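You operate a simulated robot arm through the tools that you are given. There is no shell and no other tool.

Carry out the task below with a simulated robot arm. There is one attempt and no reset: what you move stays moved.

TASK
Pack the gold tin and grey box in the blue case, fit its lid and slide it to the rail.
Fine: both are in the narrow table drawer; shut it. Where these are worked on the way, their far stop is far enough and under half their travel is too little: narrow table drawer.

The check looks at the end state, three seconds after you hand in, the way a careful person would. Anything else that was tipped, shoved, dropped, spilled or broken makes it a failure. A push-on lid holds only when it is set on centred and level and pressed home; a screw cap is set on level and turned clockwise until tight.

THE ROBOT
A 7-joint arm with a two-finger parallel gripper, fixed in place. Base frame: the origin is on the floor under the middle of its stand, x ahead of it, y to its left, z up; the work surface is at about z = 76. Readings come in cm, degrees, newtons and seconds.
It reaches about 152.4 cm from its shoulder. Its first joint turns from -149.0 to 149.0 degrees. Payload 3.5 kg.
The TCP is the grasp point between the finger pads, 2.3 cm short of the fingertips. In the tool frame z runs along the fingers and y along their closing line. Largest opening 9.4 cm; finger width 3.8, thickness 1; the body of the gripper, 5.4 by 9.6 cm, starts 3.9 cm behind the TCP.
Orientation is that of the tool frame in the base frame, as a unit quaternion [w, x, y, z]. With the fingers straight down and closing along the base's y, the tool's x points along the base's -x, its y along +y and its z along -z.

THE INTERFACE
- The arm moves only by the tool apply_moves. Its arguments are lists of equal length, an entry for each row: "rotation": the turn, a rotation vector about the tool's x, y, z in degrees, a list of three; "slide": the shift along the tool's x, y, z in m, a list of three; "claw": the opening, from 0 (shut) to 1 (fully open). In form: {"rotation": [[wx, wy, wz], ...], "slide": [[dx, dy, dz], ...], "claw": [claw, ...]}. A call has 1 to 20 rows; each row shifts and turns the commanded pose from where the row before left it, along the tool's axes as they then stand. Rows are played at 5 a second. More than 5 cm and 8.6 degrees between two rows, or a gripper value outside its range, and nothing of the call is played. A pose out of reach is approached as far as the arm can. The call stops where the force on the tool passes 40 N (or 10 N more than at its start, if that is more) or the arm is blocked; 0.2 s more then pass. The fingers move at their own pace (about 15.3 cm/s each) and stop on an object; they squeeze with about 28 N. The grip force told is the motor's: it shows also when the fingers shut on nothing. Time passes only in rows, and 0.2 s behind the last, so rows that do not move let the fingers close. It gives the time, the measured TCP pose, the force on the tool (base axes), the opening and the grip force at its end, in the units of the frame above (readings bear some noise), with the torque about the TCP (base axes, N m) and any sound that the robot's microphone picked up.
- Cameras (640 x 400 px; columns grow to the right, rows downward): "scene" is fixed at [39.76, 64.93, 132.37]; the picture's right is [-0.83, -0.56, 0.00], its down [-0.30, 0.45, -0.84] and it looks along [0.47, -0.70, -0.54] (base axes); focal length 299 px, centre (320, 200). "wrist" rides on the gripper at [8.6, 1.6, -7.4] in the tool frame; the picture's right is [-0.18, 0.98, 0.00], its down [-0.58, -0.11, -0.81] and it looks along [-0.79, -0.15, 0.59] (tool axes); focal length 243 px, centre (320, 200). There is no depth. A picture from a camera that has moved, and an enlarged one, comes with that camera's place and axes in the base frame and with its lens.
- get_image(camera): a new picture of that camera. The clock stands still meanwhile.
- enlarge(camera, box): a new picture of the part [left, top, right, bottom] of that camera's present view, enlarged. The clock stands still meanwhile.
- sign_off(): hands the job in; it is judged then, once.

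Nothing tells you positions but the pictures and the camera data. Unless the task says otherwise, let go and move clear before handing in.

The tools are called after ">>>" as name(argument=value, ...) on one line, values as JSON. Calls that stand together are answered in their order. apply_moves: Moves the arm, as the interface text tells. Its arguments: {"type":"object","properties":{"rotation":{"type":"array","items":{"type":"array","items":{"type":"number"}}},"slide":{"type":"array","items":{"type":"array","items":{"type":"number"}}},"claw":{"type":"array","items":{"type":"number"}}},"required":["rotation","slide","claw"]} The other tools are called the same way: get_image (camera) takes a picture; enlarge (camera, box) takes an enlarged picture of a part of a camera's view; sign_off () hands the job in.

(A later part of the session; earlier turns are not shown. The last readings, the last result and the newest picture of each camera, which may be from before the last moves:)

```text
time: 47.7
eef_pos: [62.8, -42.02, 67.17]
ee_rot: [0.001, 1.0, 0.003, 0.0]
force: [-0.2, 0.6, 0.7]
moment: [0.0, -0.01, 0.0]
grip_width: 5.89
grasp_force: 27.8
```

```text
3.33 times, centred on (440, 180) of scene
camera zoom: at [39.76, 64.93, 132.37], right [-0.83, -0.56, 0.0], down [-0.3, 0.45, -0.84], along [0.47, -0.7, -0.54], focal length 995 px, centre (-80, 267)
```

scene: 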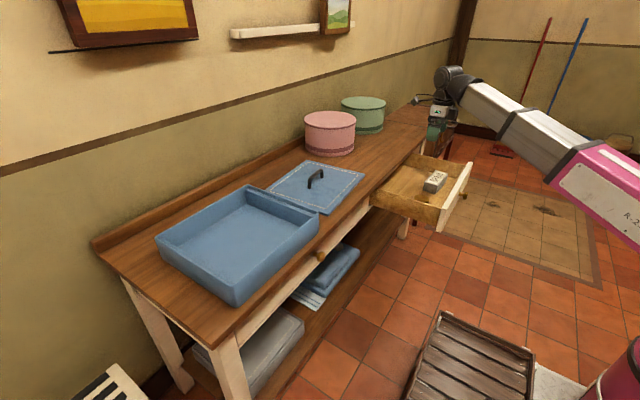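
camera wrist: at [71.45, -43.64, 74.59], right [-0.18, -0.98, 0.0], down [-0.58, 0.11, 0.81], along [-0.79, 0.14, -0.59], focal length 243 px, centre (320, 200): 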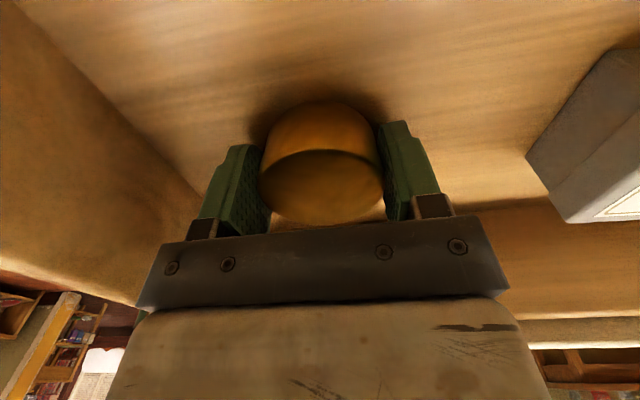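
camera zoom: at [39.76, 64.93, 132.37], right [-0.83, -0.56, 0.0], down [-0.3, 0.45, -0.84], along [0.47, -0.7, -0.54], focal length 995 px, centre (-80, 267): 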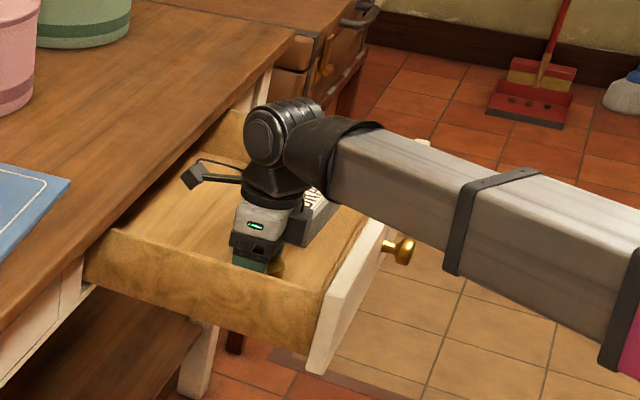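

The tin is gripped at 5.9 cm. I'll lift it straight up.

>>> apply_moves(rotation=[[0, 0, 0], [0, 0, 0], [0, 0, 0], [0, 0, 0], [0, 0, 0], [0, 0, 0], [0, 0, 0], [0, 0, 0], [0, 0, 0], [0, 0, 0], [0, 0, 0], [0, 0, 0], [0, 0, 0]], slide=[[0, 0, -0.005], [0, 0, -0.01], [0, 0, -0.015], [0, 0, -0.025], [0, 0, -0.035], [0, 0, -0.04], [0, 0, -0.04], [0, 0, -0.04], [0, 0, -0.04], [0, 0, -0.035], [0, 0, -0.025], [0, 0, -0.01], [0, 0, 0]], claw=[0, 0, 0, 0, 0, 0, 0, 0, 0, 0, 0, 0, 0])

>>> get_image(camera="wrist")

>>> get_image(camera="scene")

```text
time: 50.5
eef_pos: [62.82, -41.89, 99.08]
ee_rot: [0.002, 1.0, 0.004, -0.001]
force: [-0.3, -0.6, 0.3]
moment: [-0.02, 0.01, -0.01]
grip_width: 0.02
grasp_force: 28.0
```

```text
taken
camera wrist: at [71.47, -43.56, 106.63], right [-0.18, -0.98, 0.0], down [-0.58, 0.11, 0.81], along [-0.79, 0.14, -0.59], focal length 243 px, centre (320, 200)
```

wrist: 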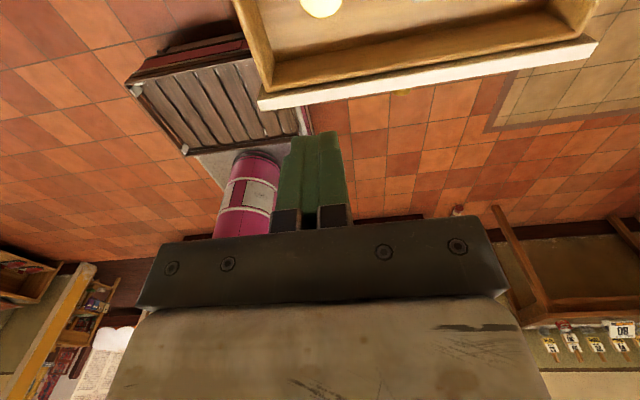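

```text
taken
```

scene: 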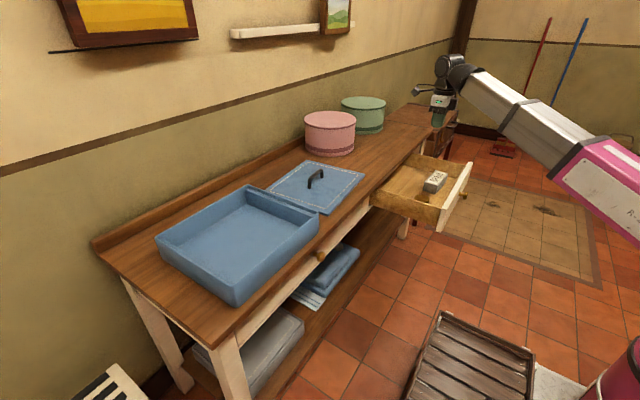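

The tin slipped out during the lift and appears to still be in the drawer. I'll inspect it closely before trying again.

>>> enlarge(camera="scene", box=[390, 150, 470, 210])

>>> enlarge(camera="wrist", box=[220, 0, 640, 120])

```text
6.67 times, centred on (430, 180) of scene
camera zoom: at [39.76, 64.93, 132.37], right [-0.83, -0.56, 0.0], down [-0.3, 0.45, -0.84], along [0.47, -0.7, -0.54], focal length 1991 px, centre (-413, 333)
```

zoom: 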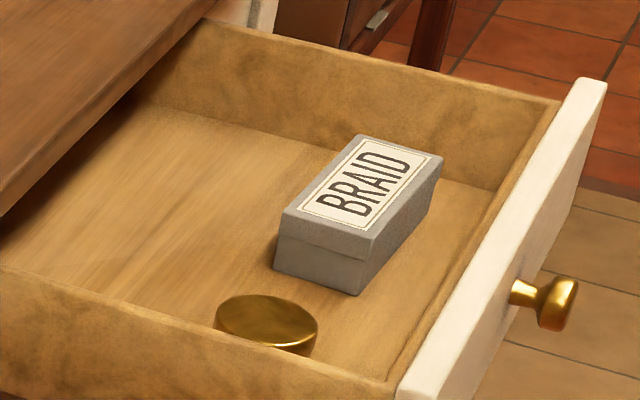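

```text
1.52 times, centred on (430, 60) of wrist
camera zoom: at [71.47, -43.56, 106.63], right [-0.18, -0.98, 0.0], down [-0.58, 0.11, 0.81], along [-0.79, 0.14, -0.59], focal length 370 px, centre (152, 413)
```

zoom: 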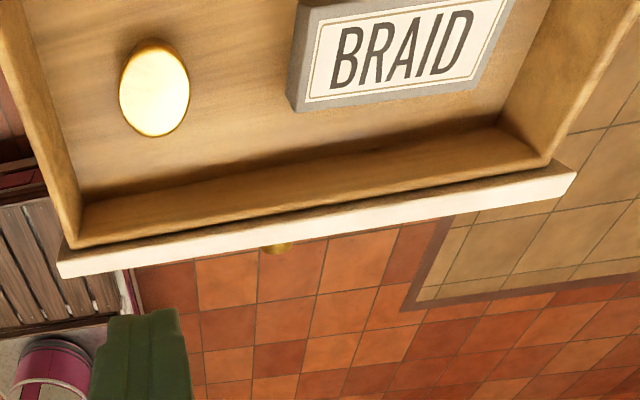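

The tin is upright almost exactly where it was. I'll go back down, grip lower, and lift slowly while watching the weight.

>>> apply_moves(rotation=[[0, 0, 0], [0, 0, 0], [0, 0, 0], [0, 0, 0], [0, 0, 0], [0, 0, 0], [0, 0, 0], [0, 0, 0], [0, 0, 0], [0, 0, 0], [0, 0, 0], [0, 0, 0], [0, 0, 0], [0, 0, 0], [0, 0, 0], [0, 0, 0], [0, 0, 0]], slide=[[0, 0, 0.01], [0, 0, 0.02], [0, 0, 0.03], [0, 0, 0.04], [0, 0, 0.04], [0, 0, 0.04], [0, 0, 0.04], [0, 0, 0.03], [0, 0, 0.02], [0, 0, 0.01], [0, 0, 0.01], [0, 0, 0.01], [0, 0, 0.008], [0, 0, 0.005], [0, 0, 0.004], [0, 0, 0.003], [0, 0, 0]], claw=[1, 1, 1, 1, 1, 1, 1, 1, 1, 1, 1, 1, 1, 1, 1, 1, 1])

>>> get_image(camera="wrist")

```text
time: 54.1
eef_pos: [62.85, -41.98, 67.15]
ee_rot: [0.0, 1.0, 0.004, -0.001]
force: [0.0, 0.5, -0.7]
moment: [0.0, 0.01, 0.0]
grip_width: 9.4
grasp_force: 0.0
```

```text
taken
camera wrist: at [71.45, -43.6, 74.58], right [-0.18, -0.98, 0.0], down [-0.58, 0.11, 0.81], along [-0.79, 0.14, -0.59], focal length 243 px, centre (320, 200)
```

wrist: 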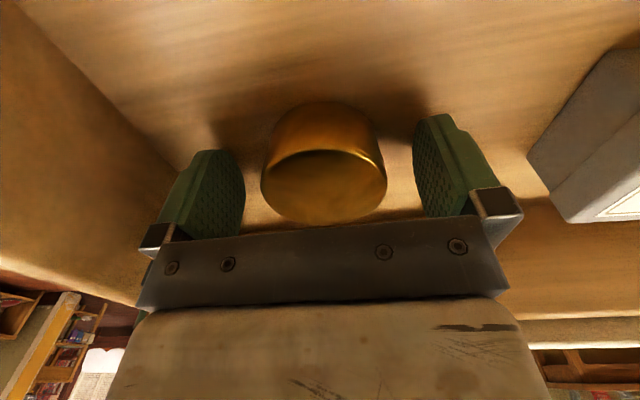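

The tin is centred between the open fingers. I'll lower gently until the fingertips nearly meet the drawer floor.

>>> apply_moves(rotation=[[0, 0, 0], [0, 0, 0], [0, 0, 0], [0, 0, 0]], slide=[[0, 0, 0.003], [0, 0, 0.003], [0, 0, 0.003], [0, 0, 0]], claw=[1, 1, 1, 1])

```text
time: 54.9
eef_pos: [62.72, -41.93, 66.55]
ee_rot: [0.0, 1.0, 0.004, 0.0]
force: [0.4, -0.2, 11.5]
moment: [0.56, 0.12, 0.06]
grip_width: 9.38
grasp_force: 0.0
stopped in row 4: the force on the tool passed its limit at 46 N (the readings are from after the stop); the commanded pose is now the measured one
```

The floor contact is at TCP z≈66.55. I'll raise 2 mm, close firmly, and lift just 1 cm as a test.

>>> apply_moves(rotation=[[0, 0, 0], [0, 0, 0], [0, 0, 0], [0, 0, 0], [0, 0, 0], [0, 0, 0], [0, 0, 0], [0, 0, 0], [0, 0, 0], [0, 0, 0], [0, 0, 0], [0, 0, 0], [0, 0, 0]], slide=[[0, 0, -0.002], [0, 0, 0], [0, 0, 0], [0, 0, 0], [0, 0, 0], [0, 0, 0], [0, 0, 0], [0, 0, -0.002], [0, 0, -0.002], [0, 0, -0.002], [0, 0, -0.002], [0, 0, -0.002], [0, 0, 0]], claw=[1, 0, 0, 0, 0, 0, 0, 0, 0, 0, 0, 0, 0])

>>> get_image(camera="wrist")

```text
time: 57.7
eef_pos: [62.73, -42.11, 67.56]
ee_rot: [0.0, 1.0, 0.003, 0.0]
force: [0.1, 0.4, -0.3]
moment: [0.01, 0.02, -0.01]
grip_width: 5.88
grasp_force: 28.3
```

```text
taken
camera wrist: at [71.45, -43.61, 75.12], right [-0.18, -0.98, 0.0], down [-0.58, 0.1, 0.81], along [-0.79, 0.14, -0.59], focal length 243 px, centre (320, 200)
```

wrist: 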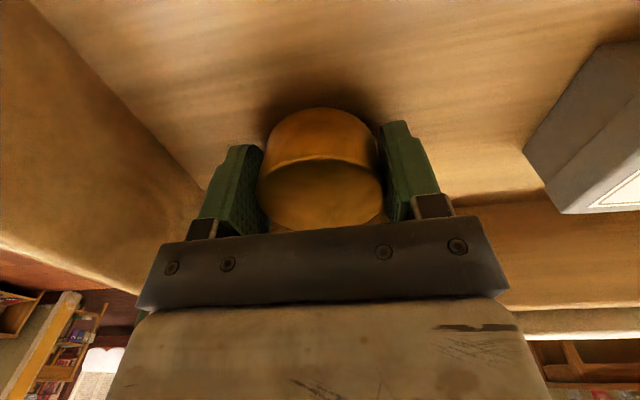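

The tin seems lifted with the gripper and is very light. I'll continue slowly for a few cm and check.

>>> apply_moves(rotation=[[0, 0, 0], [0, 0, 0], [0, 0, 0], [0, 0, 0], [0, 0, 0], [0, 0, 0]], slide=[[0, 0, -0.003], [0, 0, -0.005], [0, 0, -0.005], [0, 0, -0.005], [0, 0, -0.003], [0, 0, 0]], claw=[0, 0, 0, 0, 0, 0])

>>> get_image(camera="wrist")

>>> enlarge(camera="scene", box=[390, 140, 470, 200])

```text
time: 59.1
eef_pos: [62.75, -41.93, 69.74]
ee_rot: [0.0, 1.0, 0.004, 0.0]
force: [0.2, 0.2, -1.0]
moment: [0.01, 0.0, 0.02]
grip_width: 5.9
grasp_force: 28.1
```

```text
taken
camera wrist: at [71.42, -43.57, 77.25], right [-0.18, -0.98, 0.0], down [-0.58, 0.1, 0.81], along [-0.79, 0.14, -0.59], focal length 243 px, centre (320, 200)
```

wrist: 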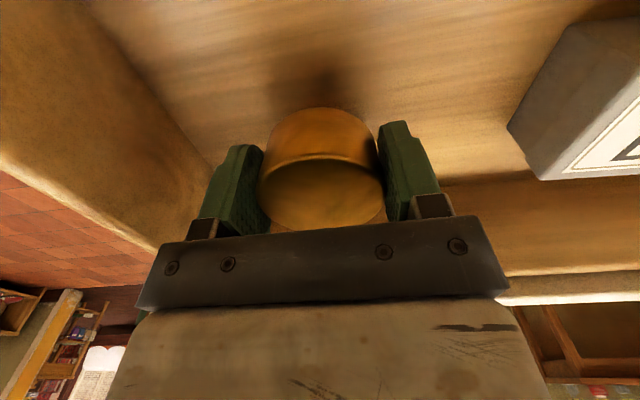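

```text
6.67 times, centred on (430, 170) of scene
camera zoom: at [39.76, 64.93, 132.37], right [-0.83, -0.56, 0.0], down [-0.3, 0.45, -0.84], along [0.47, -0.7, -0.54], focal length 1991 px, centre (-413, 400)
```

zoom: 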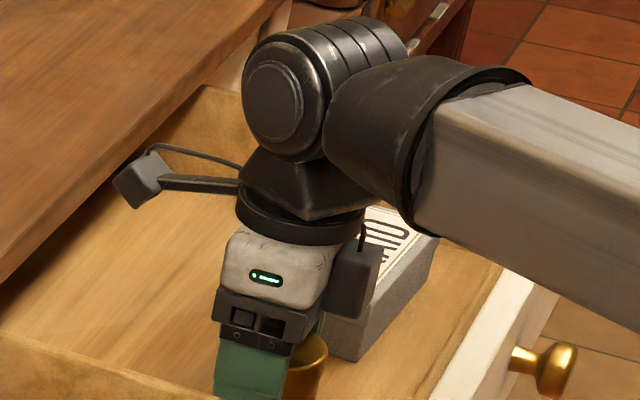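

The tin is held steady, with its shadow separated from it. I'll continue lifting at a modest pace.

>>> apply_moves(rotation=[[0, 0, 0], [0, 0, 0], [0, 0, 0], [0, 0, 0], [0, 0, 0], [0, 0, 0], [0, 0, 0], [0, 0, 0], [0, 0, 0], [0, 0, 0], [0, 0, 0], [0, 0, 0], [0, 0, 0], [0, 0, 0], [0, 0, 0], [0, 0, 0], [0, 0, 0], [0, 0, 0], [0, 0, 0], [0, 0, 0]], slide=[[0, 0, -0.004], [0, 0, -0.007], [0, 0, -0.01], [0, 0, -0.012], [0, 0, -0.014], [0, 0, -0.014], [0, 0, -0.014], [0, 0, -0.014], [0, 0, -0.014], [0, 0, -0.014], [0, 0, -0.014], [0, 0, -0.014], [0, 0, -0.014], [0, 0, -0.014], [0, 0, -0.014], [0, 0, -0.014], [0, 0, -0.011], [0, 0, -0.008], [0, 0, -0.004], [0, 0, 0]], claw=[0, 0, 0, 0, 0, 0, 0, 0, 0, 0, 0, 0, 0, 0, 0, 0, 0, 0, 0, 0])

>>> get_image(camera="wrist")

```text
time: 63.3
eef_pos: [62.68, -41.95, 92.1]
ee_rot: [0.0, 1.0, 0.004, 0.0]
force: [0.4, 0.2, -1.4]
moment: [-0.01, 0.0, -0.03]
grip_width: 5.89
grasp_force: 27.9
```

```text
taken
camera wrist: at [71.46, -43.58, 99.65], right [-0.18, -0.98, 0.0], down [-0.58, 0.11, 0.81], along [-0.79, 0.14, -0.59], focal length 243 px, centre (320, 200)
```

wrist: 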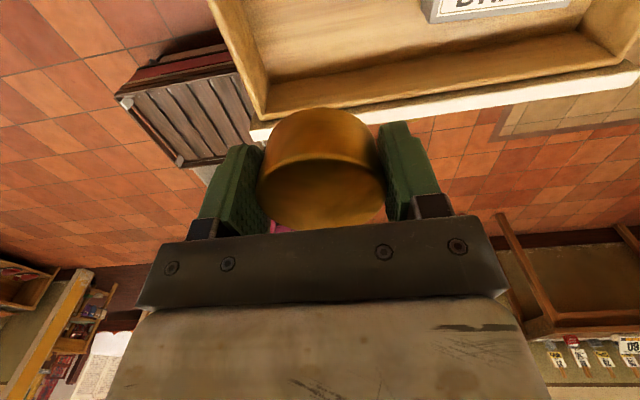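

The tin is secure. I'll carry it over the table toward the case at about (94, 14.5).

>>> apply_moves(rotation=[[0, 0, 0], [0, 0, 0], [0, 0, 0], [0, 0, 0], [0, 0, 0], [0, 0, 0], [0, 0, 0], [0, 0, 0], [0, 0, 0], [0, 0, 0], [0, 0, 0], [0, 0, 0], [0, 0, 0], [0, 0, 0], [0, 0, 0], [0, 0, 0], [0, 0, 0], [0, 0, 0], [0, 0, 0], [0, 0, 0]], slide=[[0.004, -0.006, -0.003], [0.008, -0.012, -0.003], [0.012, -0.02, -0.003], [0.015, -0.027, -0.003], [0.018, -0.033, -0.003], [0.018, -0.033, -0.003], [0.018, -0.033, -0.003], [0.018, -0.033, -0.003], [0.018, -0.033, -0.003], [0.018, -0.033, -0.003], [0.018, -0.033, 0], [0.018, -0.033, 0], [0.018, -0.033, 0], [0.018, -0.033, 0], [0.018, -0.033, 0], [0.018, -0.033, 0], [0.018, -0.033, 0], [0.015, -0.027, 0], [0.01, -0.016, 0], [0.005, -0.008, 0]], claw=[0, 0, 0, 0, 0, 0, 0, 0, 0, 0, 0, 0, 0, 0, 0, 0, 0, 0, 0, 0])

>>> get_image(camera="wrist")

>>> get_image(camera="scene")

```text
time: 67.5
eef_pos: [90.92, -3.94, 95.1]
ee_rot: [0.002, 0.999, 0.045, 0.0]
force: [0.7, 0.5, -0.7]
moment: [-0.03, 0.01, 0.01]
grip_width: 5.91
grasp_force: 28.1
out of reach, approached as far as the arm can: row 12, 13, 14, 15, 16, 17, 18, 19, 20
```

```text
taken
camera wrist: at [99.62, -4.82, 102.61], right [-0.09, -1.0, 0.0], down [-0.59, 0.06, 0.81], along [-0.8, 0.07, -0.59], focal length 243 px, centre (320, 200)
```

wrist: 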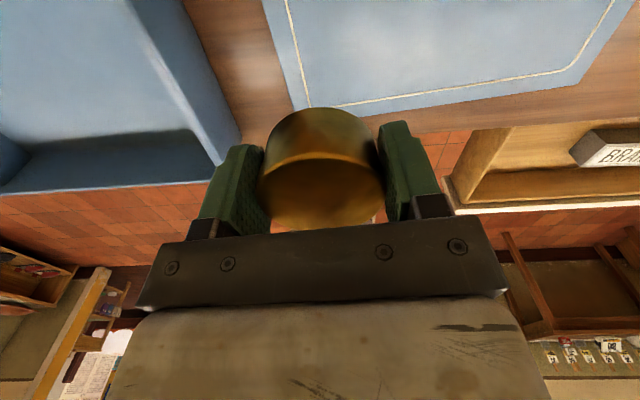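

```text
taken
```

scene: 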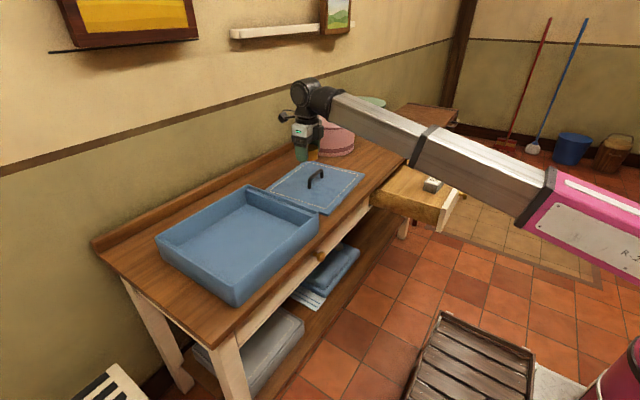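

The last wrist joint reached its limit for this yaw. I'll back the command off a bit, then turn the gripper so the camera faces +y, which gives more range.

>>> apply_moves(rotation=[[0, 0, 0], [0, 0, 0], [0, 0, 0], [0, 0, 0], [0, 0, 0], [0, 0, 0], [0, 0, 0], [0, 0, 0], [0, 0, 0], [0, 0, 0], [0, 0, 0]], slide=[[0, 0.005, 0], [0, 0.01, 0], [0, 0.02, 0], [0, 0.02, 0], [0, 0.02, 0], [0, 0.02, 0], [0, 0.02, 0], [0, 0.02, 0], [0, 0.02, 0], [0, 0.01, 0], [0, 0, 0]], claw=[0, 0, 0, 0, 0, 0, 0, 0, 0, 0, 0])

```text
time: 69.9
eef_pos: [91.75, -21.31, 95.21]
ee_rot: [0.001, 1.0, 0.029, 0.0]
force: [0.9, -0.1, -0.8]
moment: [0.01, 0.01, 0.04]
grip_width: 5.88
grasp_force: 27.4
out of reach, approached as far as the arm can: row 1
```

Good, the command follows the measured pose. Now I'll turn the gripper so the fingers close along x and the camera faces +y.

>>> apply_moves(rotation=[[0, 0, -3], [0, 0, -6], [0, 0, -8], [0, 0, -8], [0, 0, -8], [0, 0, -8], [0, 0, -8], [0, 0, -8], [0, 0, -8], [0, 0, -8], [0, 0, -7], [0, 0, -5], [0, 0, -1.7], [0, 0, 0]], slide=[[0, 0, 0], [0, 0, 0], [0, 0, 0], [0, 0, 0], [0, 0, 0], [0, 0, 0], [0, 0, 0], [0, 0, 0], [0, 0, 0], [0, 0, 0], [0, 0, 0], [0, 0, 0], [0, 0, 0], [0, 0, 0]], claw=[0, 0, 0, 0, 0, 0, 0, 0, 0, 0, 0, 0, 0, 0])

>>> get_image(camera="wrist")

```text
time: 72.9
eef_pos: [91.83, -21.4, 95.17]
ee_rot: [0.001, 0.706, 0.708, -0.001]
force: [0.7, 0.0, -1.0]
moment: [0.01, 0.02, 0.01]
grip_width: 5.9
grasp_force: 27.9
```

```text
taken
camera wrist: at [93.39, -12.76, 102.64], right [0.98, -0.18, 0.0], down [-0.11, -0.58, 0.81], along [-0.15, -0.79, -0.59], focal length 243 px, centre (320, 200)
```

wrist: 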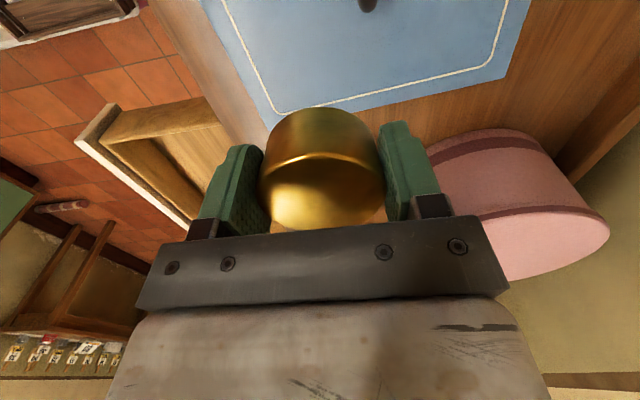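

The fingers now close along x. I'll carry the tin over the case.

>>> apply_moves(rotation=[[0, 0, 0], [0, 0, 0], [0, 0, 0], [0, 0, 0], [0, 0, 0], [0, 0, 0], [0, 0, 0], [0, 0, 0], [0, 0, 0], [0, 0, 0], [0, 0, 0], [0, 0, 0], [0, 0, 0], [0, 0, 0], [0, 0, 0], [0, 0, 0]], slide=[[0.007, 0, 0], [0.014, 0.002, 0], [0.02, 0.002, 0], [0.028, 0.002, 0], [0.03, 0.002, 0], [0.03, 0.002, 0], [0.03, 0.002, 0], [0.03, 0.002, 0], [0.03, 0.002, 0], [0.03, 0.002, 0], [0.03, 0.002, 0], [0.03, 0.002, 0], [0.025, 0, 0], [0.015, 0, 0], [0.006, 0, 0], [0, 0, 0]], claw=[0, 0, 0, 0, 0, 0, 0, 0, 0, 0, 0, 0, 0, 0, 0, 0])

>>> get_image(camera="wrist")

>>> get_image(camera="scene")

```text
time: 76.3
eef_pos: [93.94, 14.13, 95.07]
ee_rot: [0.001, 0.707, 0.708, 0.0]
force: [-0.6, -1.1, -1.1]
moment: [-0.02, 0.0, -0.03]
grip_width: 5.91
grasp_force: 28.0
```

```text
taken
camera wrist: at [95.52, 22.8, 102.57], right [0.98, -0.18, 0.0], down [-0.11, -0.58, 0.81], along [-0.15, -0.79, -0.59], focal length 243 px, centre (320, 200)
```

wrist: 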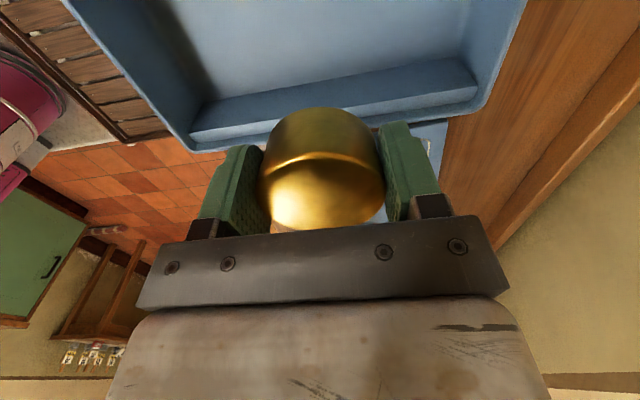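

```text
taken
```

scene: 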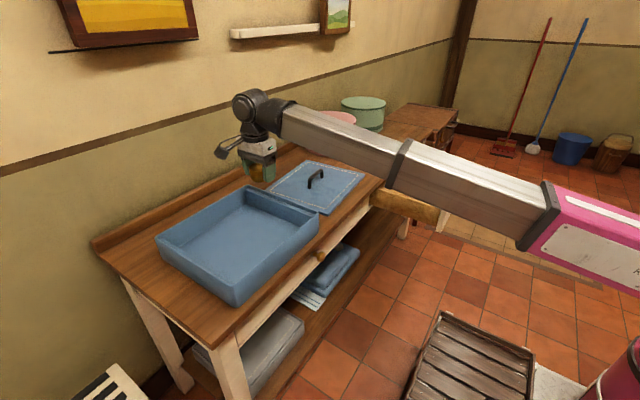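

The tin is above the case interior. I'll check the case's details before lowering.

>>> enlarge(camera="scene", box=[140, 140, 360, 320])

>>> enlarge(camera="wrist", box=[60, 0, 560, 240])

```text
2.22 times, centred on (250, 230) of scene
camera zoom: at [39.76, 64.93, 132.37], right [-0.83, -0.56, 0.0], down [-0.3, 0.45, -0.84], along [0.47, -0.7, -0.54], focal length 664 px, centre (476, 133)
```

zoom: 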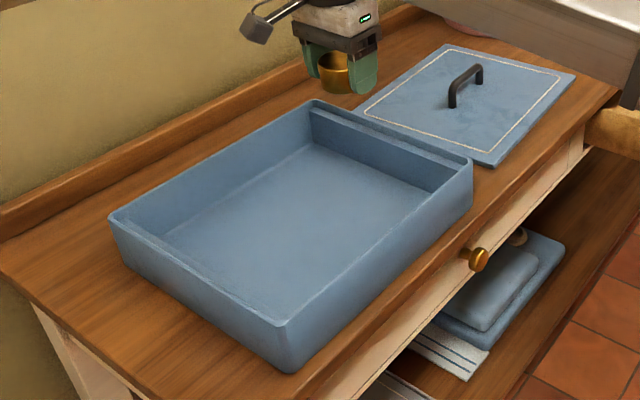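

```text
1.28 times, centred on (310, 120) of wrist
camera zoom: at [95.52, 22.8, 102.57], right [0.98, -0.18, 0.0], down [-0.11, -0.58, 0.81], along [-0.15, -0.79, -0.59], focal length 311 px, centre (333, 302)
```

zoom: 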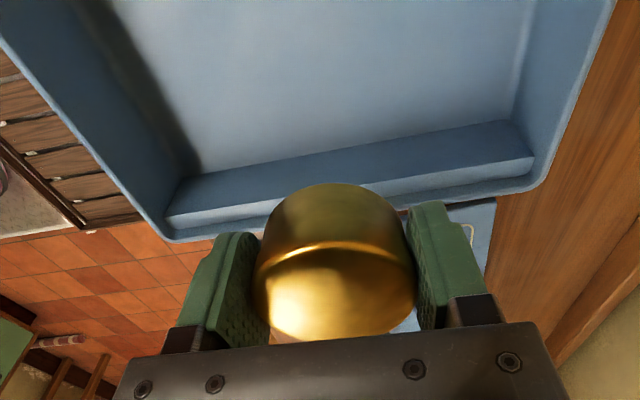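

The case has support ledges inside both end walls, and the tin at y≈14 is clear of them. I'll lower it into the case.

>>> apply_moves(rotation=[[0, 0, 0], [0, 0, 0], [0, 0, 0], [0, 0, 0], [0, 0, 0], [0, 0, 0], [0, 0, 0], [0, 0, 0], [0, 0, 0], [0, 0, 0], [0, 0, 0]], slide=[[0, 0, 0.005], [0, 0, 0.01], [0, 0, 0.015], [0, 0, 0.02], [0, 0, 0.02], [0, 0, 0.02], [0, 0, 0.02], [0, 0, 0.015], [0, 0, 0.008], [0, 0, 0.004], [0, 0, 0]], claw=[0, 0, 0, 0, 0, 0, 0, 0, 0, 0, 0])

>>> get_image(camera="wrist")

>>> enlarge(camera="scene", box=[180, 120, 360, 260])

```text
time: 78.7
eef_pos: [93.87, 14.09, 81.4]
ee_rot: [0.0, 0.706, 0.708, -0.001]
force: [0.5, 0.2, -1.1]
moment: [0.03, 0.02, 0.01]
grip_width: 5.88
grasp_force: 28.2
```

```text
taken
camera wrist: at [95.49, 22.74, 88.88], right [0.98, -0.18, 0.0], down [-0.11, -0.58, 0.81], along [-0.15, -0.79, -0.59], focal length 243 px, centre (320, 200)
```

wrist: 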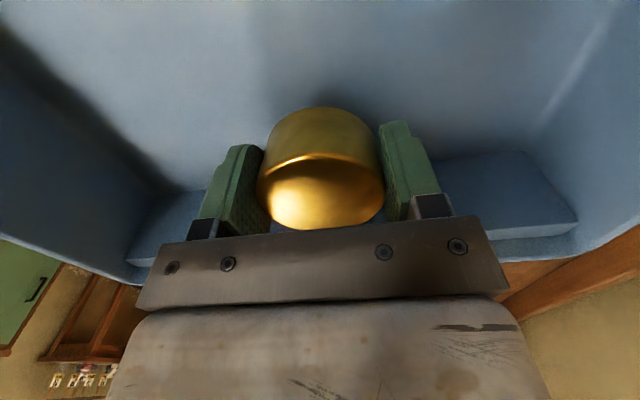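

```text
2.86 times, centred on (270, 190) of scene
camera zoom: at [39.76, 64.93, 132.37], right [-0.83, -0.56, 0.0], down [-0.3, 0.45, -0.84], along [0.47, -0.7, -0.54], focal length 853 px, centre (463, 229)
```

zoom: 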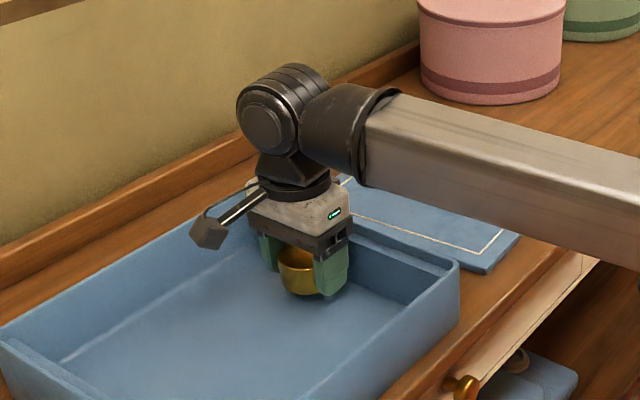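

Now I'll take small steps down until the tin touches the case floor.

>>> apply_moves(rotation=[[0, 0, 0], [0, 0, 0], [0, 0, 0], [0, 0, 0], [0, 0, 0], [0, 0, 0]], slide=[[0, 0, 0.003], [0, 0, 0.003], [0, 0, 0.003], [0, 0, 0.003], [0, 0, 0.002], [0, 0, 0]], claw=[0, 0, 0, 0, 0, 0])

>>> get_image(camera="wrist")

```text
time: 80.1
eef_pos: [93.91, 14.11, 80.0]
ee_rot: [0.0, 0.707, 0.707, 0.0]
force: [-0.6, -0.2, -0.4]
moment: [0.0, -0.03, -0.01]
grip_width: 5.87
grasp_force: 28.1
```

```text
taken
camera wrist: at [95.51, 22.68, 87.45], right [0.98, -0.18, 0.0], down [-0.11, -0.58, 0.81], along [-0.15, -0.79, -0.59], focal length 243 px, centre (320, 200)
```

wrist: 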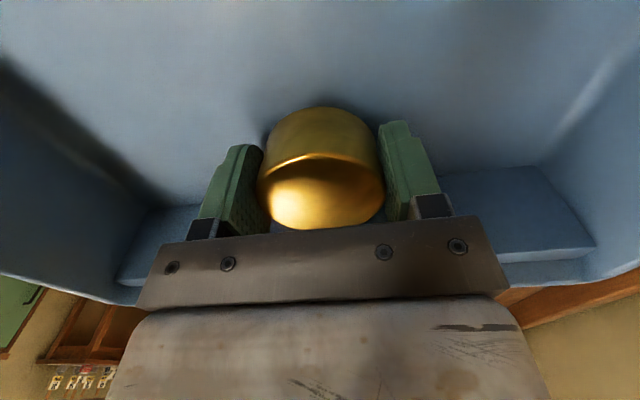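

>>> apply_moves(rotation=[[0, 0, 0], [0, 0, 0], [0, 0, 0], [0, 0, 0]], slide=[[0, 0, 0.002], [0, 0, 0.002], [0, 0, 0.001], [0, 0, 0]], claw=[0, 0, 0, 0])

```text
time: 81.1
eef_pos: [93.92, 14.12, 79.45]
ee_rot: [0.001, 0.707, 0.707, -0.001]
force: [-0.2, -0.5, -0.6]
moment: [-0.03, 0.02, 0.0]
grip_width: 5.89
grasp_force: 27.9
```

The tin hasn't touched yet, so I'll continue in small steps.

>>> apply_moves(rotation=[[0, 0, 0], [0, 0, 0], [0, 0, 0]], slide=[[0, 0, 0.002], [0, 0, 0.001], [0, 0, 0]], claw=[0, 0, 0])

```text
time: 81.9
eef_pos: [93.95, 14.07, 79.18]
ee_rot: [0.0, 0.706, 0.708, 0.0]
force: [0.4, -0.3, -1.4]
moment: [0.0, -0.01, 0.01]
grip_width: 5.91
grasp_force: 28.1
```

>>> apply_moves(rotation=[[0, 0, 0], [0, 0, 0], [0, 0, 0]], slide=[[0, 0, 0.002], [0, 0, 0.001], [0, 0, 0]], claw=[0, 0, 0])

>>> enlarge(camera="wrist", box=[200, 60, 460, 240])

```text
time: 82.7
eef_pos: [93.91, 14.08, 78.83]
ee_rot: [0.0, 0.706, 0.708, -0.001]
force: [-0.1, 0.3, 9.8]
moment: [0.1, 0.06, 0.03]
grip_width: 5.87
grasp_force: 28.0
```

```text
2.22 times, centred on (330, 150) of wrist
camera zoom: at [95.5, 22.72, 86.41], right [0.98, -0.18, 0.0], down [-0.11, -0.58, 0.81], along [-0.15, -0.79, -0.59], focal length 539 px, centre (298, 311)
```

zoom: 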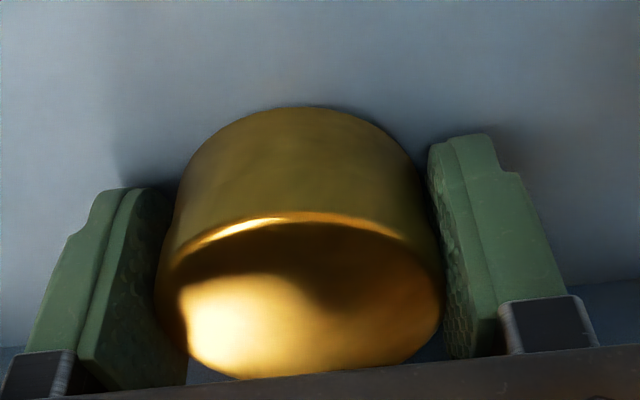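

The tin has touched down. I'll release it and rise straight up.

>>> apply_moves(rotation=[[0, 0, 0], [0, 0, 0], [0, 0, 0], [0, 0, 0], [0, 0, 0], [0, 0, 0], [0, 0, 0], [0, 0, 0], [0, 0, 0], [0, 0, 0], [0, 0, 0], [0, 0, 0], [0, 0, 0]], slide=[[0, 0, 0], [0, 0, 0], [0, 0, 0], [0, 0, -0.005], [0, 0, -0.01], [0, 0, -0.02], [0, 0, -0.03], [0, 0, -0.03], [0, 0, -0.03], [0, 0, -0.02], [0, 0, -0.015], [0, 0, -0.01], [0, 0, 0]], claw=[1, 1, 1, 1, 1, 1, 1, 1, 1, 1, 1, 1, 1])

>>> get_image(camera="wrist")

>>> get_image(camera="scene")

```text
time: 85.5
eef_pos: [93.92, 14.09, 95.91]
ee_rot: [0.0, 0.706, 0.708, -0.001]
force: [-0.5, -0.1, 0.0]
moment: [0.0, 0.0, 0.0]
grip_width: 9.43
grasp_force: 0.0
```

```text
taken
camera wrist: at [95.5, 22.71, 103.38], right [0.98, -0.18, 0.0], down [-0.11, -0.58, 0.81], along [-0.15, -0.79, -0.59], focal length 243 px, centre (320, 200)
```

wrist: 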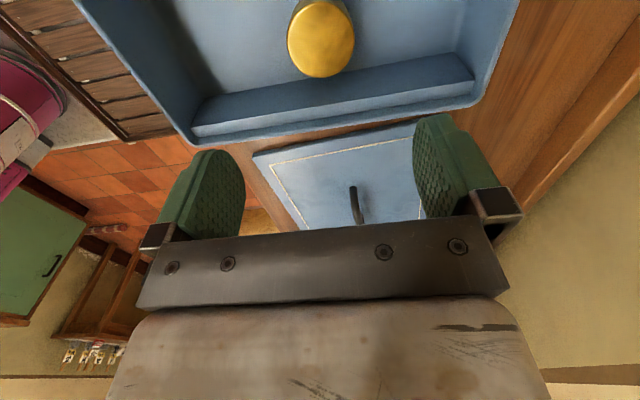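

```text
taken
```

scene: 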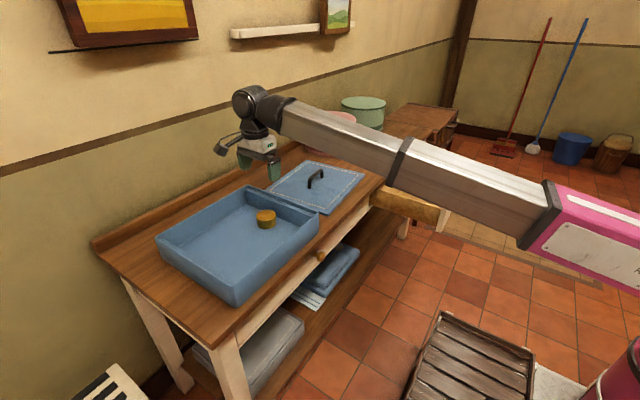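

The tin sits upright in the case. Next I return to the drawer for the grey box.

>>> apply_moves(rotation=[[0, 0, 0], [0, 0, 0], [0, 0, 0], [0, 0, 0], [0, 0, 0], [0, 0, 0], [0, 0, 0], [0, 0, 0], [0, 0, 0], [0, 0, 0], [0, 0, 0], [0, 0, 0], [0, 0, 0], [0, 0, 0], [0, 0, 0], [0, 0, 0], [0, 0, 0], [0, 0, 0], [0, 0, 0], [0, 0, 0]], slide=[[-0.01, -0.004, 0], [-0.02, -0.008, 0], [-0.03, -0.012, 0], [-0.04, -0.017, 0], [-0.042, -0.018, 0], [-0.042, -0.018, 0], [-0.042, -0.018, 0], [-0.042, -0.018, 0], [-0.042, -0.018, 0], [-0.042, -0.018, 0], [-0.042, -0.018, 0], [-0.042, -0.018, 0], [-0.042, -0.018, 0], [-0.042, -0.018, 0], [-0.042, -0.018, 0], [-0.042, -0.018, 0], [-0.042, -0.018, 0], [-0.04, -0.017, 0], [-0.03, -0.012, 0], [-0.02, -0.008, 0]], claw=[1, 1, 1, 1, 1, 1, 1, 1, 1, 1, 1, 1, 1, 1, 1, 1, 1, 1, 1, 1])

>>> get_image(camera="wrist")

>>> enlarge(camera="scene", box=[140, 140, 380, 320])

```text
time: 89.7
eef_pos: [62.74, -59.45, 96.03]
ee_rot: [0.001, 0.706, 0.708, 0.0]
force: [-0.4, 0.6, -0.2]
moment: [-0.01, -0.01, -0.02]
grip_width: 9.4
grasp_force: 0.0
```

```text
taken
camera wrist: at [64.35, -50.85, 103.57], right [0.98, -0.18, 0.0], down [-0.11, -0.58, 0.81], along [-0.15, -0.79, -0.59], focal length 243 px, centre (320, 200)
```

wrist: 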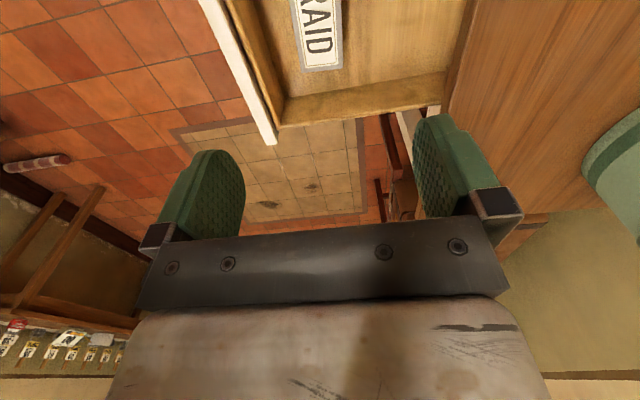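

```text
2.22 times, centred on (260, 230) of scene
camera zoom: at [39.76, 64.93, 132.37], right [-0.83, -0.56, 0.0], down [-0.3, 0.45, -0.84], along [0.47, -0.7, -0.54], focal length 664 px, centre (453, 133)
```

zoom: 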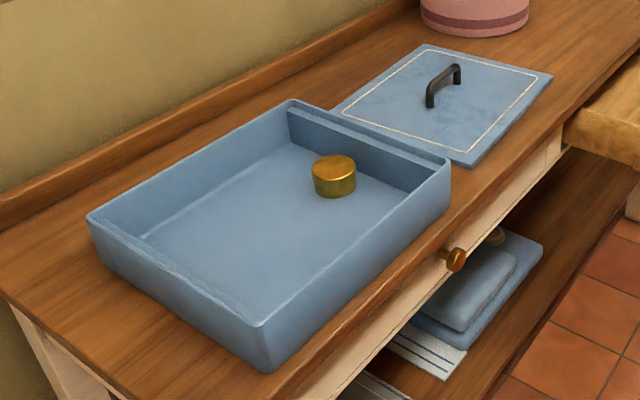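

The grey box is below, its long axis about 5–6° off y. I'll align yaw and position, then descend partway.

>>> apply_moves(rotation=[[0, 0, 0], [0, 0, 2.5], [0, 0, 3], [0, 0, 0], [0, 0, 0], [0, 0, 0], [0, 0, 0], [0, 0, 0], [0, 0, 0], [0, 0, 0], [0, 0, 0]], slide=[[-0.0135, -0.006, 0], [0, 0, 0], [0, 0, 0], [0, 0, 0.01], [0, 0, 0.02], [0, 0, 0.03], [0, 0, 0.04], [0, 0, 0.03], [0, 0, 0.02], [0, 0, 0.01], [0, 0, 0]], claw=[1, 1, 1, 1, 1, 1, 1, 1, 1, 1, 1])

>>> get_image(camera="wrist")

>>> enlarge(camera="scene", box=[390, 120, 490, 200])

```text
time: 92.1
eef_pos: [62.31, -60.89, 80.08]
ee_rot: [0.001, 0.74, 0.672, -0.001]
force: [0.1, -1.0, 0.3]
moment: [0.02, -0.01, 0.03]
grip_width: 9.41
grasp_force: 0.1
```

```text
taken
camera wrist: at [64.6, -52.46, 87.56], right [0.96, -0.28, 0.0], down [-0.16, -0.57, 0.81], along [-0.22, -0.78, -0.59], focal length 243 px, centre (320, 200)
```

wrist: 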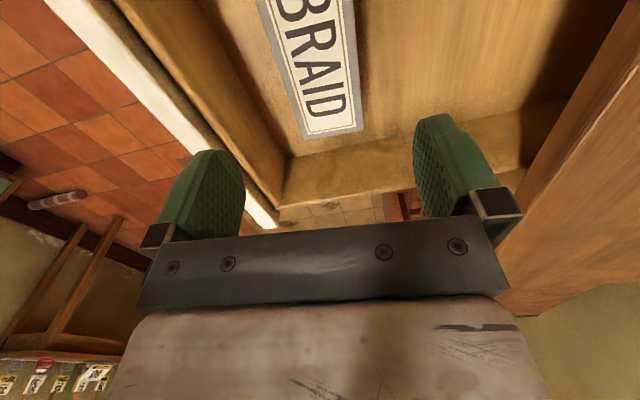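

```text
5.00 times, centred on (440, 160) of scene
camera zoom: at [39.76, 64.93, 132.37], right [-0.83, -0.56, 0.0], down [-0.3, 0.45, -0.84], along [0.47, -0.7, -0.54], focal length 1493 px, centre (-280, 400)
```

zoom: 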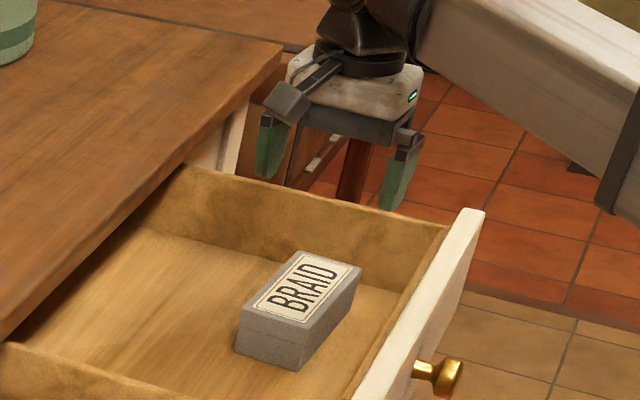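

Alignment is good, with the box centred between the fingers. I'll descend to grasp height and close on it.

>>> apply_moves(rotation=[[0, 0, 0], [0, 0, 0], [0, 0, 0], [0, 0, 0], [0, 0, 0], [0, 0, 0], [0, 0, 0], [0, 0, 0], [0, 0, 0], [0, 0, 0], [0, 0, 0], [0, 0, 0], [0, 0, 0], [0, 0, 0], [0, 0, 0], [0, 0, 0]], slide=[[0.003, 0, 0.005], [0, 0, 0.01], [0, 0, 0.02], [0, 0, 0.02], [0, 0, 0.02], [0, 0, 0.02], [0, 0, 0.015], [0, 0, 0.01], [0, 0, 0.006], [0, 0, 0.004], [0, 0, 0.002], [0, 0, 0], [0, 0, 0], [0, 0, 0], [0, 0, 0], [0, 0, 0]], claw=[1, 1, 1, 1, 1, 1, 1, 1, 1, 1, 1, 1, 0, 0, 0, 0])

>>> get_image(camera="wrist")

>>> enlarge(camera="scene", box=[390, 120, 490, 200])

```text
time: 95.5
eef_pos: [62.23, -60.63, 66.83]
ee_rot: [0.0, 0.74, 0.673, -0.001]
force: [0.7, 0.3, 0.4]
moment: [-0.01, -0.01, 0.02]
grip_width: 5.99
grasp_force: 27.5
```

```text
taken
camera wrist: at [64.63, -52.2, 74.36], right [0.96, -0.28, 0.0], down [-0.16, -0.57, 0.81], along [-0.22, -0.78, -0.59], focal length 243 px, centre (320, 200)
```

wrist: 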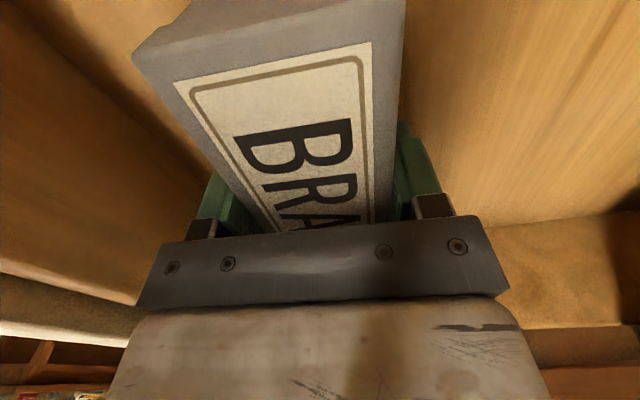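

```text
5.00 times, centred on (440, 160) of scene
camera zoom: at [39.76, 64.93, 132.37], right [-0.83, -0.56, 0.0], down [-0.3, 0.45, -0.84], along [0.47, -0.7, -0.54], focal length 1493 px, centre (-280, 400)
```

zoom: 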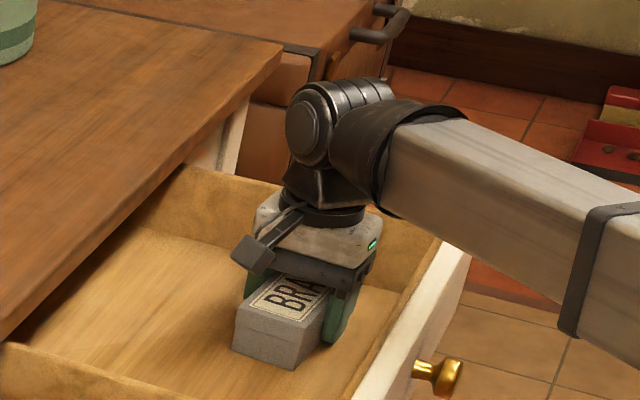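

The box is gripped at 6.0 cm. I'll lift slowly, first a small test amount and then up.

>>> apply_moves(rotation=[[0, 0, 0], [0, 0, 0], [0, 0, 0], [0, 0, 0], [0, 0, 0], [0, 0, 0], [0, 0, 0], [0, 0, 0]], slide=[[0, 0, 0], [0, 0, -0.002], [0, 0, -0.003], [0, 0, -0.005], [0, 0, -0.008], [0, 0, -0.008], [0, 0, -0.004], [0, 0, 0]], claw=[0, 0, 0, 0, 0, 0, 0, 0])

>>> get_image(camera="wrist")

>>> enlarge(camera="scene", box=[390, 120, 490, 200])

```text
time: 97.3
eef_pos: [62.21, -60.63, 69.91]
ee_rot: [0.001, 0.74, 0.673, 0.0]
force: [-0.2, -0.8, -1.3]
moment: [0.02, 0.01, 0.0]
grip_width: 5.99
grasp_force: 28.2
```

```text
taken
camera wrist: at [64.65, -52.21, 77.36], right [0.96, -0.28, 0.0], down [-0.16, -0.57, 0.81], along [-0.22, -0.78, -0.59], focal length 243 px, centre (320, 200)
```

wrist: 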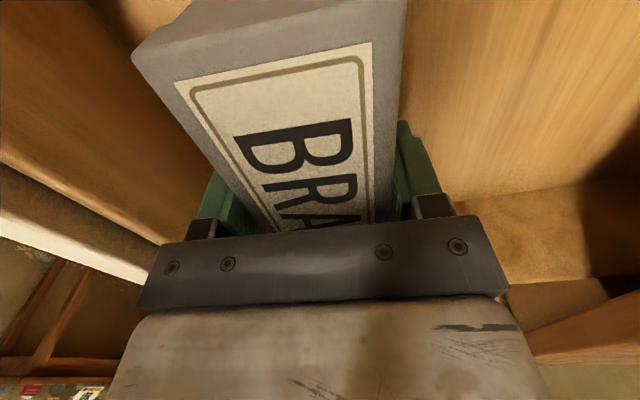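

```text
5.00 times, centred on (440, 160) of scene
camera zoom: at [39.76, 64.93, 132.37], right [-0.83, -0.56, 0.0], down [-0.3, 0.45, -0.84], along [0.47, -0.7, -0.54], focal length 1493 px, centre (-280, 400)
```

zoom: 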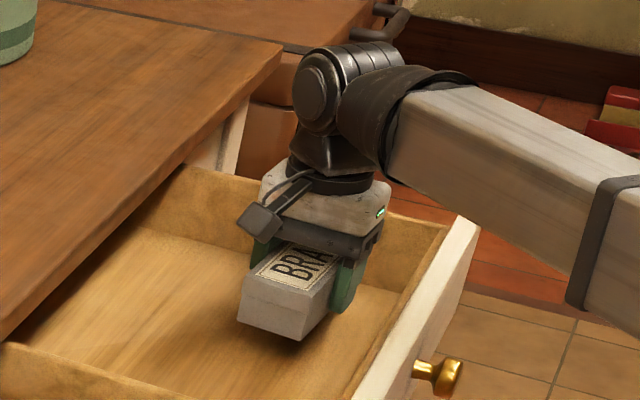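

The box is held and level. I'll continue lifting to carry height.

>>> apply_moves(rotation=[[0, 0, 0], [0, 0, 0], [0, 0, 0], [0, 0, 0], [0, 0, 0], [0, 0, 0], [0, 0, 0], [0, 0, 0], [0, 0, 0], [0, 0, 0], [0, 0, 0], [0, 0, 0], [0, 0, 0], [0, 0, 0], [0, 0, 0], [0, 0, 0], [0, 0, 0], [0, 0, 0], [0, 0, 0], [0, 0, 0]], slide=[[0, 0, -0.004], [0, 0, -0.008], [0, 0, -0.012], [0, 0, -0.015], [0, 0, -0.015], [0, 0, -0.015], [0, 0, -0.015], [0, 0, -0.015], [0, 0, -0.015], [0, 0, -0.015], [0, 0, -0.015], [0, 0, -0.015], [0, 0, -0.015], [0, 0, -0.015], [0, 0, -0.015], [0, 0, -0.015], [0, 0, -0.015], [0, 0, -0.01], [0, 0, -0.005], [0, 0, 0]], claw=[0, 0, 0, 0, 0, 0, 0, 0, 0, 0, 0, 0, 0, 0, 0, 0, 0, 0, 0, 0])

>>> get_image(camera="wrist")

```text
time: 101.5
eef_pos: [62.36, -60.48, 94.69]
ee_rot: [0.0, 0.74, 0.673, 0.0]
force: [0.1, -0.1, -1.0]
moment: [0.03, 0.0, 0.0]
grip_width: 5.94
grasp_force: 28.4
```

```text
taken
camera wrist: at [64.69, -52.11, 102.26], right [0.96, -0.28, 0.0], down [-0.16, -0.57, 0.81], along [-0.22, -0.78, -0.59], focal length 243 px, centre (320, 200)
```

wrist: 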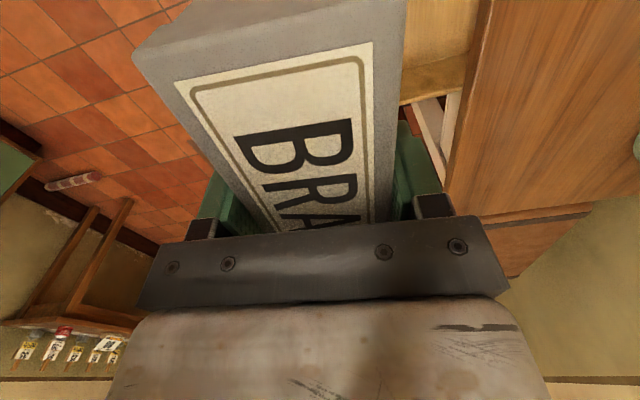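

The box is secure. I'll straighten yaw and carry it toward the case in two stretches.

>>> apply_moves(rotation=[[0, 0, -2], [0, 0, -3.5], [0, 0, 0], [0, 0, 0], [0, 0, 0], [0, 0, 0], [0, 0, 0], [0, 0, 0], [0, 0, 0], [0, 0, 0], [0, 0, 0], [0, 0, 0], [0, 0, 0], [0, 0, 0], [0, 0, 0], [0, 0, 0], [0, 0, 0], [0, 0, 0], [0, 0, 0], [0, 0, 0]], slide=[[0, 0, 0], [0, 0, 0], [0.008, 0.003, 0], [0.016, 0.006, 0], [0.024, 0.009, 0], [0.03, 0.011, 0], [0.033, 0.012, 0], [0.033, 0.012, 0], [0.033, 0.012, 0], [0.033, 0.012, 0], [0.033, 0.012, 0], [0.033, 0.012, 0], [0.033, 0.012, 0], [0.033, 0.012, 0], [0.033, 0.012, 0], [0.033, 0.012, 0], [0.03, 0.011, 0], [0.024, 0.009, 0], [0.016, 0.006, 0], [0.008, 0.003, 0]], claw=[0, 0, 0, 0, 0, 0, 0, 0, 0, 0, 0, 0, 0, 0, 0, 0, 0, 0, 0, 0])

>>> get_image(camera="scene")

```text
time: 105.7
eef_pos: [80.16, -11.89, 94.56]
ee_rot: [0.001, 0.707, 0.708, -0.001]
force: [0.2, -0.5, -1.4]
moment: [0.01, 0.0, -0.03]
grip_width: 5.95
grasp_force: 28.9
```

```text
taken
```

scene: 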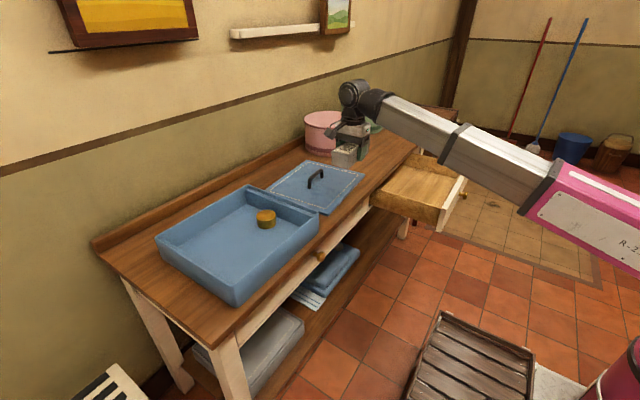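

I'll continue to above the left part of the case.

>>> apply_moves(rotation=[[0, 0, 0], [0, 0, 0], [0, 0, 0], [0, 0, 0], [0, 0, 0], [0, 0, 0], [0, 0, 0], [0, 0, 0], [0, 0, 0], [0, 0, 0], [0, 0, 0], [0, 0, 0], [0, 0, 0], [0, 0, 0], [0, 0, 0], [0, 0, 0]], slide=[[0.008, 0.003, 0], [0.016, 0.006, 0], [0.024, 0.009, 0], [0.032, 0.011, 0], [0.033, 0.012, 0], [0.033, 0.012, 0], [0.033, 0.012, 0], [0.033, 0.012, 0], [0.033, 0.012, 0], [0.033, 0.012, 0], [0.033, 0.012, 0], [0.03, 0.011, 0], [0.024, 0.008, 0], [0.016, 0.004, 0], [0.008, 0.002, 0], [0, 0, 0]], claw=[0, 0, 0, 0, 0, 0, 0, 0, 0, 0, 0, 0, 0, 0, 0, 0])

>>> get_image(camera="wrist")

>>> get_image(camera="scene")

```text
time: 109.1
eef_pos: [93.73, 27.1, 94.54]
ee_rot: [0.001, 0.707, 0.708, -0.001]
force: [0.1, -0.1, -1.8]
moment: [0.03, 0.02, -0.03]
grip_width: 5.96
grasp_force: 28.3
```

```text
taken
camera wrist: at [95.33, 35.69, 101.98], right [0.98, -0.18, 0.0], down [-0.11, -0.58, 0.81], along [-0.15, -0.79, -0.59], focal length 243 px, centre (320, 200)
```

wrist: 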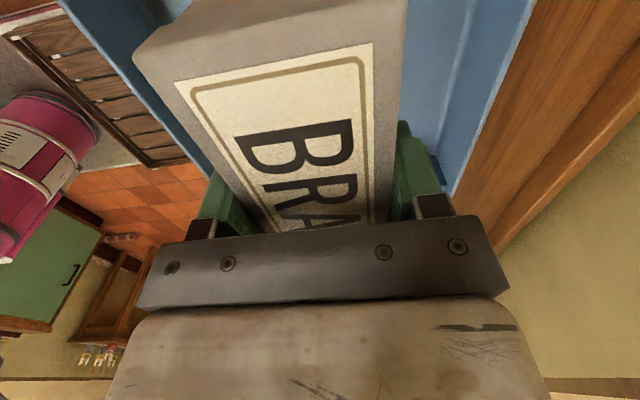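

```text
taken
```

scene: 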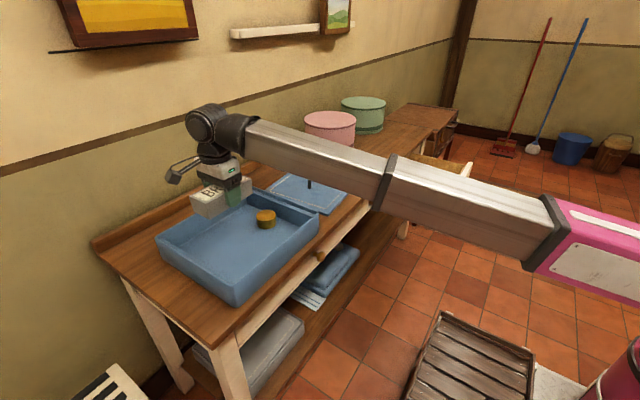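

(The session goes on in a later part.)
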